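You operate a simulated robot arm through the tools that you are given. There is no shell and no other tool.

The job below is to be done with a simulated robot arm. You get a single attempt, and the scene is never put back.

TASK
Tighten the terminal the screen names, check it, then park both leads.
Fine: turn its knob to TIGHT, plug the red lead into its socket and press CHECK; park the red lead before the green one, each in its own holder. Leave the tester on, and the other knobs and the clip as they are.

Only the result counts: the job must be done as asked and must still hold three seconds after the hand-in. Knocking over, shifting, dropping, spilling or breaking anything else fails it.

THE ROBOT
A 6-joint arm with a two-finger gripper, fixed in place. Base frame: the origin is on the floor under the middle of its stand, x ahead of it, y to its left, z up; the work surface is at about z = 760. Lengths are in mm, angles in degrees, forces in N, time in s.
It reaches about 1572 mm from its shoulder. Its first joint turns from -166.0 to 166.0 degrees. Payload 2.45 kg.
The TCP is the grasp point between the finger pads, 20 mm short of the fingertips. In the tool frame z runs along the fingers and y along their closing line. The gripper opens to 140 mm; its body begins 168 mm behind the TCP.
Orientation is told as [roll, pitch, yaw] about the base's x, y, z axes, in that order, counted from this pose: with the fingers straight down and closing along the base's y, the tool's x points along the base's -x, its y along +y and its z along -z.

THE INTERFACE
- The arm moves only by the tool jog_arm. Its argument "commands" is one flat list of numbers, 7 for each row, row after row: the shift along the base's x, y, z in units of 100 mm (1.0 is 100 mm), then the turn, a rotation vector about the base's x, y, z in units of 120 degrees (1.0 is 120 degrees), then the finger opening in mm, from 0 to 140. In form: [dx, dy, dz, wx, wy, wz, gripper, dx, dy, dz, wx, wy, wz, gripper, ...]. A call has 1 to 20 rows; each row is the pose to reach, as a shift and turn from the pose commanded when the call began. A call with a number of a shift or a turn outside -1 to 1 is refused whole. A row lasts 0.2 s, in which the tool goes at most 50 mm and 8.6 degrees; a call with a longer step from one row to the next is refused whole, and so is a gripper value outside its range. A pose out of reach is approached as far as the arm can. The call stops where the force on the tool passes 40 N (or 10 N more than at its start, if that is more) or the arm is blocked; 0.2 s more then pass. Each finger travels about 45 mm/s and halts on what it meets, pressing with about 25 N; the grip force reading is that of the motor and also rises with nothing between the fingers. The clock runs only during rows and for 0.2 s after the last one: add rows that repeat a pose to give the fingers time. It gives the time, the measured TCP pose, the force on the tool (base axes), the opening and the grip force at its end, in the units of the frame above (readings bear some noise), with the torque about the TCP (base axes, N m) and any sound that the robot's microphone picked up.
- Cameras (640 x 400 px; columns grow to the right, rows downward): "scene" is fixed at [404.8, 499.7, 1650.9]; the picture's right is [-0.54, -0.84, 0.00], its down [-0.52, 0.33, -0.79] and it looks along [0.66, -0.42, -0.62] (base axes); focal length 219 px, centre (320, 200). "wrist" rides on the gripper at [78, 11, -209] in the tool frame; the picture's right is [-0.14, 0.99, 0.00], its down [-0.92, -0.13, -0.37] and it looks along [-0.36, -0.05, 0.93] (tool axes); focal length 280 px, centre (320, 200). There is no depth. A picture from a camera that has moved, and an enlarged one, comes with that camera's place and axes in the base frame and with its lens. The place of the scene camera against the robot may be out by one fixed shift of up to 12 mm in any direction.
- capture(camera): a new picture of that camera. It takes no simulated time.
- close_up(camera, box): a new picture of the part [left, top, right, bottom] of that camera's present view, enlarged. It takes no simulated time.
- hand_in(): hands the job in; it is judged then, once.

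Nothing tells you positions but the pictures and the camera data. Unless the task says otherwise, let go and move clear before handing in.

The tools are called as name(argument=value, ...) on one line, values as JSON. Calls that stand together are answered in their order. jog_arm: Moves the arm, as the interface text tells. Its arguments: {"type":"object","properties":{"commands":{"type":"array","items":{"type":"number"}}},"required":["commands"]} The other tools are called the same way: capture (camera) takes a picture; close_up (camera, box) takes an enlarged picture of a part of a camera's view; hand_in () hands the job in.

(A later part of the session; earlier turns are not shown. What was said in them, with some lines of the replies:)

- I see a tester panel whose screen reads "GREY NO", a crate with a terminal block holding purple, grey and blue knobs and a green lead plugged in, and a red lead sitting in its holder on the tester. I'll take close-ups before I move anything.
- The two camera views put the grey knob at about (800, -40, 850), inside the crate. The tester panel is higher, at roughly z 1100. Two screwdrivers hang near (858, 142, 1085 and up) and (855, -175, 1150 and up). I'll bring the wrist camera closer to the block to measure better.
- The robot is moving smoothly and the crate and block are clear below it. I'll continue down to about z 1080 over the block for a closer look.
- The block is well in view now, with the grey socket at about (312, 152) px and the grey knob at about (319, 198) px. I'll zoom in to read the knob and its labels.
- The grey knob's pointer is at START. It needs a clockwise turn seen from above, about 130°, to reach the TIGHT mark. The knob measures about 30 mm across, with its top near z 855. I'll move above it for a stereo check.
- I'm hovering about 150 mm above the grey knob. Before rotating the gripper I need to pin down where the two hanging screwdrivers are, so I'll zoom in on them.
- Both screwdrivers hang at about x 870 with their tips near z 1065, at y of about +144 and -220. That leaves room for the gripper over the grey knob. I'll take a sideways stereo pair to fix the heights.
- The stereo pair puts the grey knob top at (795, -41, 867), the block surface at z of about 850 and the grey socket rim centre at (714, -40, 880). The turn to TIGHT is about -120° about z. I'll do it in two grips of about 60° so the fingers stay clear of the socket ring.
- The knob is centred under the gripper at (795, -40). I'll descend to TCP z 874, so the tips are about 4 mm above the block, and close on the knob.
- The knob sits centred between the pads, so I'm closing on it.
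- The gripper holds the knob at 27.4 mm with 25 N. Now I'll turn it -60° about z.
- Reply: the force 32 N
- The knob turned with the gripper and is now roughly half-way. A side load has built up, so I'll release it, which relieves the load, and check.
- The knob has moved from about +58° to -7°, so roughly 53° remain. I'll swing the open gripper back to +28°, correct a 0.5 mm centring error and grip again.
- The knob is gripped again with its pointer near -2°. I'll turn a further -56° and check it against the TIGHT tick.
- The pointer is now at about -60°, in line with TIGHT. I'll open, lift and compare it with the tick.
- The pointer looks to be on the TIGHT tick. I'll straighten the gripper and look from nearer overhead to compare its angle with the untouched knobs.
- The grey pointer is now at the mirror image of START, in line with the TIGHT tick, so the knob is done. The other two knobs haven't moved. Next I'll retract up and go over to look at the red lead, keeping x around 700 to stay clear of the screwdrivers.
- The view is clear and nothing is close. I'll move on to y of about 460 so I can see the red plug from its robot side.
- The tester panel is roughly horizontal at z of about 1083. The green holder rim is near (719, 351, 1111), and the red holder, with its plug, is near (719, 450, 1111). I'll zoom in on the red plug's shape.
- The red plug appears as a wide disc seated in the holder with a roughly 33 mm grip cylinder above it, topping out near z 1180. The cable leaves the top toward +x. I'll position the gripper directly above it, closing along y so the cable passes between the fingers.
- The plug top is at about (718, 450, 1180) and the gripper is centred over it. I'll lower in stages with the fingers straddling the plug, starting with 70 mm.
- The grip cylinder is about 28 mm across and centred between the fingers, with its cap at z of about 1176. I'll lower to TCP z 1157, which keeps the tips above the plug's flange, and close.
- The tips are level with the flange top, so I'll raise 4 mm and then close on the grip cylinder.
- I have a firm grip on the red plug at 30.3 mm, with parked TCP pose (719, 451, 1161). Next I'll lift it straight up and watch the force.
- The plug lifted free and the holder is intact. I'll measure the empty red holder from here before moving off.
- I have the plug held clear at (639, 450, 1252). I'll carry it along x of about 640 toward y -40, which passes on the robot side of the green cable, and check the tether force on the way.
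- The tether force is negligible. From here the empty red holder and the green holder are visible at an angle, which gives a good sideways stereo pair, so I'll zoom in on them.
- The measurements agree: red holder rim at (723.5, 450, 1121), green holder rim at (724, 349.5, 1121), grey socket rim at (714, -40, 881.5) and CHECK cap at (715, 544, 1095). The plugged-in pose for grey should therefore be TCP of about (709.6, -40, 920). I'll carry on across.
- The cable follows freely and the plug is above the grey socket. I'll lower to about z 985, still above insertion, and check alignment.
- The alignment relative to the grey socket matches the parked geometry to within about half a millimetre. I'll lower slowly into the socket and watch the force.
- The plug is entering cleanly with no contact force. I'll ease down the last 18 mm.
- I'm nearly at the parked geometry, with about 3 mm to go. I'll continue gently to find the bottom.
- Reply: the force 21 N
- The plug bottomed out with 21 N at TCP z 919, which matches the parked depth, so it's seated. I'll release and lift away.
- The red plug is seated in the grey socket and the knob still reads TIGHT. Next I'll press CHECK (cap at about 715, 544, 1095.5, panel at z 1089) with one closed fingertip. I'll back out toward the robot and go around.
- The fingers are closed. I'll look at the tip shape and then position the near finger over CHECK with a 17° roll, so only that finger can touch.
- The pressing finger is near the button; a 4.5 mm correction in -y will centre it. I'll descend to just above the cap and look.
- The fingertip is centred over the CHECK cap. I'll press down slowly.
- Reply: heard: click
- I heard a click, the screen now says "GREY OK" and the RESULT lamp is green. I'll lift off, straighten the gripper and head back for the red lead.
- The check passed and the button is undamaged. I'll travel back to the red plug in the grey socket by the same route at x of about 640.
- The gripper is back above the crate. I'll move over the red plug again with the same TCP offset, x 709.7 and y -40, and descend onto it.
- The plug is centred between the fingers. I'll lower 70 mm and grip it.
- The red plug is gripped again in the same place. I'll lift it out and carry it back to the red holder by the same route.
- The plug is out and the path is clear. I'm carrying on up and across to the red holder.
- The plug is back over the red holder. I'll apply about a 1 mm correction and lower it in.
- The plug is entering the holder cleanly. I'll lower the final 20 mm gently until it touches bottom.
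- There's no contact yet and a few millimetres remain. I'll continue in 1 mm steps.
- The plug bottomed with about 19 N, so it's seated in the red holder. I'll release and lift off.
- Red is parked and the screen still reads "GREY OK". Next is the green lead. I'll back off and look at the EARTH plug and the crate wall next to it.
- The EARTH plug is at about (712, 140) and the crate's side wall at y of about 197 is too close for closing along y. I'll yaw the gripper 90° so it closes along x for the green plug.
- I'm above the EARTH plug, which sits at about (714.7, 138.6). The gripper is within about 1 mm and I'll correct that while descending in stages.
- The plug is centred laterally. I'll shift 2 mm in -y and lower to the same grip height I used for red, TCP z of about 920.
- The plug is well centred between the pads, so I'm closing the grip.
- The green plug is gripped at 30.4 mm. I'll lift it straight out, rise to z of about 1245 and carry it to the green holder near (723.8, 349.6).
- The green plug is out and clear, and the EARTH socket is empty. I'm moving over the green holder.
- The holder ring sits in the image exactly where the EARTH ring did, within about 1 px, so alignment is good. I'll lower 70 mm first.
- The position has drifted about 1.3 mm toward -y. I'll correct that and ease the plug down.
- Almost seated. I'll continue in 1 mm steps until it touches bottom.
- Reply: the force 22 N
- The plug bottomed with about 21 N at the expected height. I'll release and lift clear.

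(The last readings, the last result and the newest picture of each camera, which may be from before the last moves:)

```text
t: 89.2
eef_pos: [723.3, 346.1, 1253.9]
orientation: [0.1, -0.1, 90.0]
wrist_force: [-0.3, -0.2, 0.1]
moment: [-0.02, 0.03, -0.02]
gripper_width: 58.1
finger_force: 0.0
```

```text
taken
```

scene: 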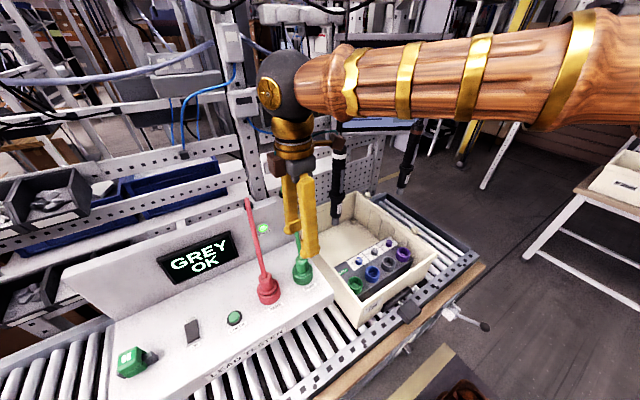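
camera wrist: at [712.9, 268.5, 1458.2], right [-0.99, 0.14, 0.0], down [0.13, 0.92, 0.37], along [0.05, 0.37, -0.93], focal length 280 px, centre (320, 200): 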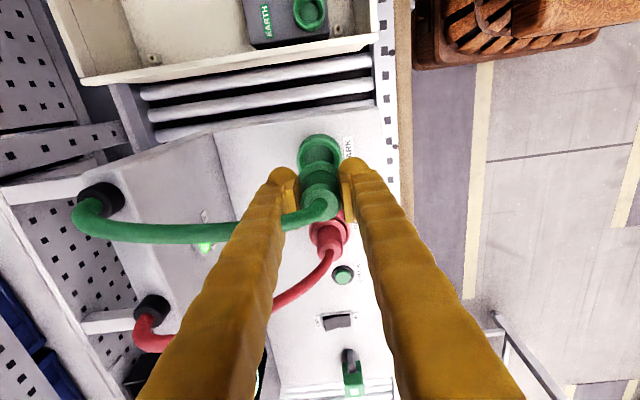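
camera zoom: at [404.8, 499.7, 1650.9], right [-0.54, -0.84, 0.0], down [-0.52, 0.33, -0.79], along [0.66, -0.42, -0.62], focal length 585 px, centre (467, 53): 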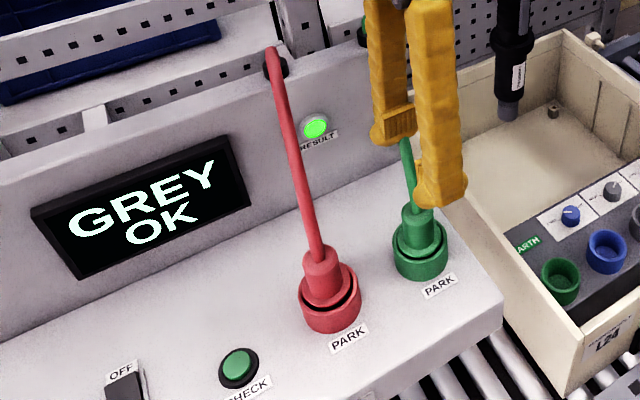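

Both leads are in their own holders, the tester is on and it still reads "GREY OK". I'll retreat straight up, then back toward the robot, and do a final inspection.

jog_arm(commands=[0, 0, 0.33, 0, 0, 0, 58, 0, 0, 0.66, 0, 0, 0, 58, 0, 0, 1.0, 0, 0, 0, 58])

jog_arm(commands=[-0.3, 0, 0.1, 0, 0, -0.06, 60, -0.6, -0.1, 0.2, 0, 0, -0.12, 60, -0.9, -0.2, 0.3, 0, 0, -0.18, 60, -1.0, -0.4, 0.3, 0, 0, -0.24, 60, -1.0, -0.6, 0.3, 0, 0, -0.3, 60])

jog_arm(commands=[0, 0, 0, 0, 0, -0.06, 60, 0, 0, 0, 0, 0, -0.12, 60, -0.1, -0.2, 0, 0, 0, -0.18, 60, -0.2, -0.4, 0, 0, 0, -0.25, 60, -0.3, -0.6, 0, 0, 0, -0.32, 60, -0.3, -0.8, 0, 0, 0, -0.38, 60, -0.3, -1.0, 0, 0, 0, -0.45, 60])

capture(camera="scene")

close_up(camera="scene", box=[90, 180, 340, 390])

close_up(camera="scene", box=[330, 220, 440, 320])

capture(camera="wrist")

```text
t: 90.0
eef_pos: [723.8, 348.1, 1354.3]
orientation: [0.1, -0.1, 90.0]
wrist_force: [0.0, -0.3, 0.3]
moment: [-0.01, 0.0, -0.02]
gripper_width: 57.9
finger_force: 0.1
```

```text
t: 91.2
eef_pos: [623.0, 286.6, 1386.0]
orientation: [-0.1, -0.2, 53.9]
wrist_force: [0.3, 0.0, 0.6]
moment: [0.01, 0.06, -0.03]
gripper_width: 59.9
finger_force: 0.0
```

```text
t: 92.8
eef_pos: [595.6, 186.1, 1384.4]
orientation: [0.0, -0.1, -0.1]
wrist_force: [0.2, -0.1, 0.0]
moment: [-0.01, -0.01, -0.02]
gripper_width: 60.0
finger_force: 0.1
```

```text
taken
```

scene: 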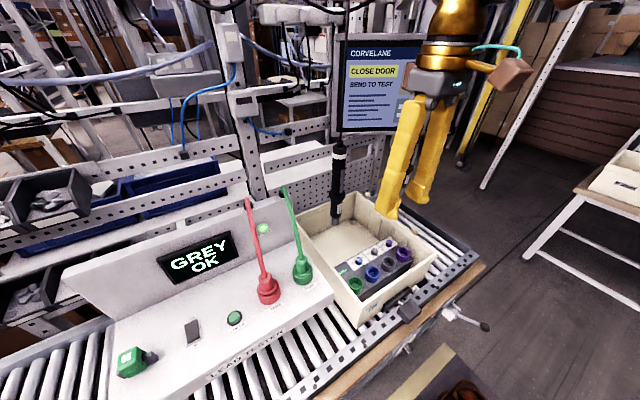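

```text
1.90 times, centred on (215, 285) of scene
camera zoom: at [404.8, 499.7, 1650.9], right [-0.54, -0.84, 0.0], down [-0.52, 0.33, -0.79], along [0.66, -0.42, -0.62], focal length 418 px, centre (520, 38)
```

zoom: 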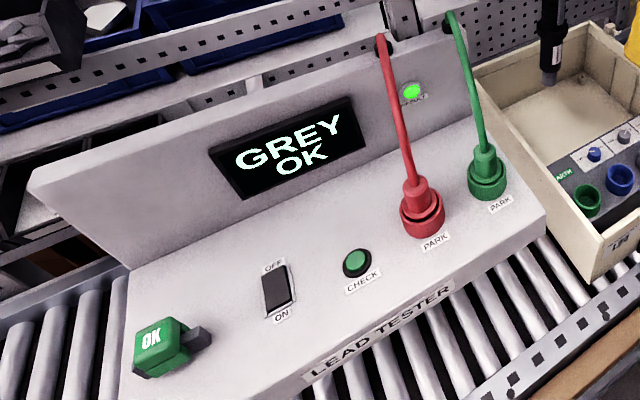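

```text
4.00 times, centred on (385, 270) of scene
camera zoom: at [404.8, 499.7, 1650.9], right [-0.54, -0.84, 0.0], down [-0.52, 0.33, -0.79], along [0.66, -0.42, -0.62], focal length 877 px, centre (60, -80)
```

zoom: 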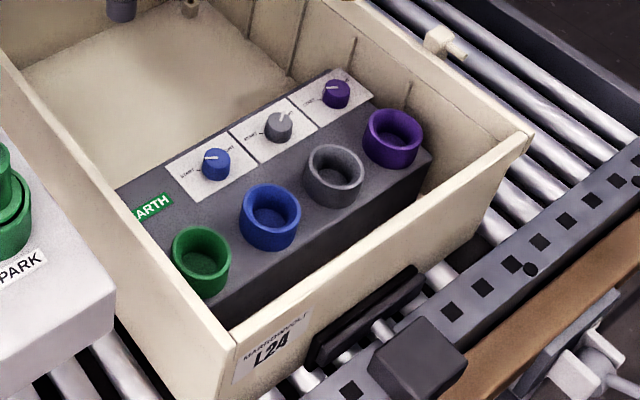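

```text
taken
camera wrist: at [515.3, 197.7, 1592.9], right [0.14, 0.99, 0.0], down [0.92, -0.13, 0.37], along [0.37, -0.05, -0.93], focal length 280 px, centre (320, 200)
```

wrist: 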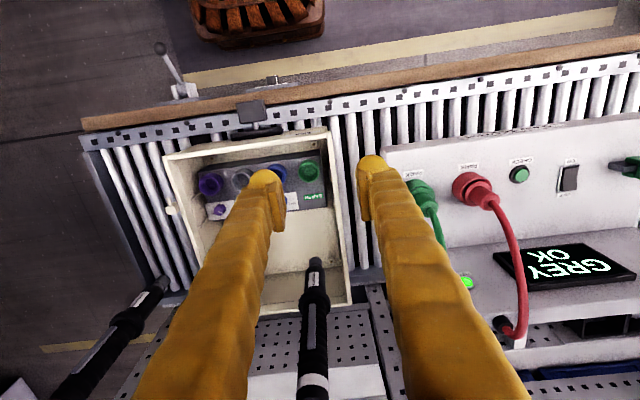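

Everything checks out. The grey knob is at TIGHT with purple and blue untouched, and the screen shows "GREY OK" with a green lamp. The tester is on, the OK clip is as it was, red and green are each in their own holder, and the arm is clear. I'm handing in.

hand_in()

```text
The job is handed in.
```

The job is done and handed in; I haven't been told how it was judged.

- **Terminal:** the screen named GREY, so I turned the grey knob about 120° clockwise onto its TIGHT mark.
- **Check:** I plugged the red lead into the grey socket and pressed CHECK. It clicked, the screen changed from "GREY NO" to "GREY OK" and the RESULT lamp went green.
- **Leads:** I parked the red lead first in the red holder, then the green lead in the green holder. Both plugs were pushed down until they touched bottom.
- **Left alone:** the tester is still on. The purple and blue knobs and the OK clip look unchanged in the last pictures, and nothing was knocked over or shifted that I could see.

The arm is open and clear of everything, back near (596, 186, 1384).
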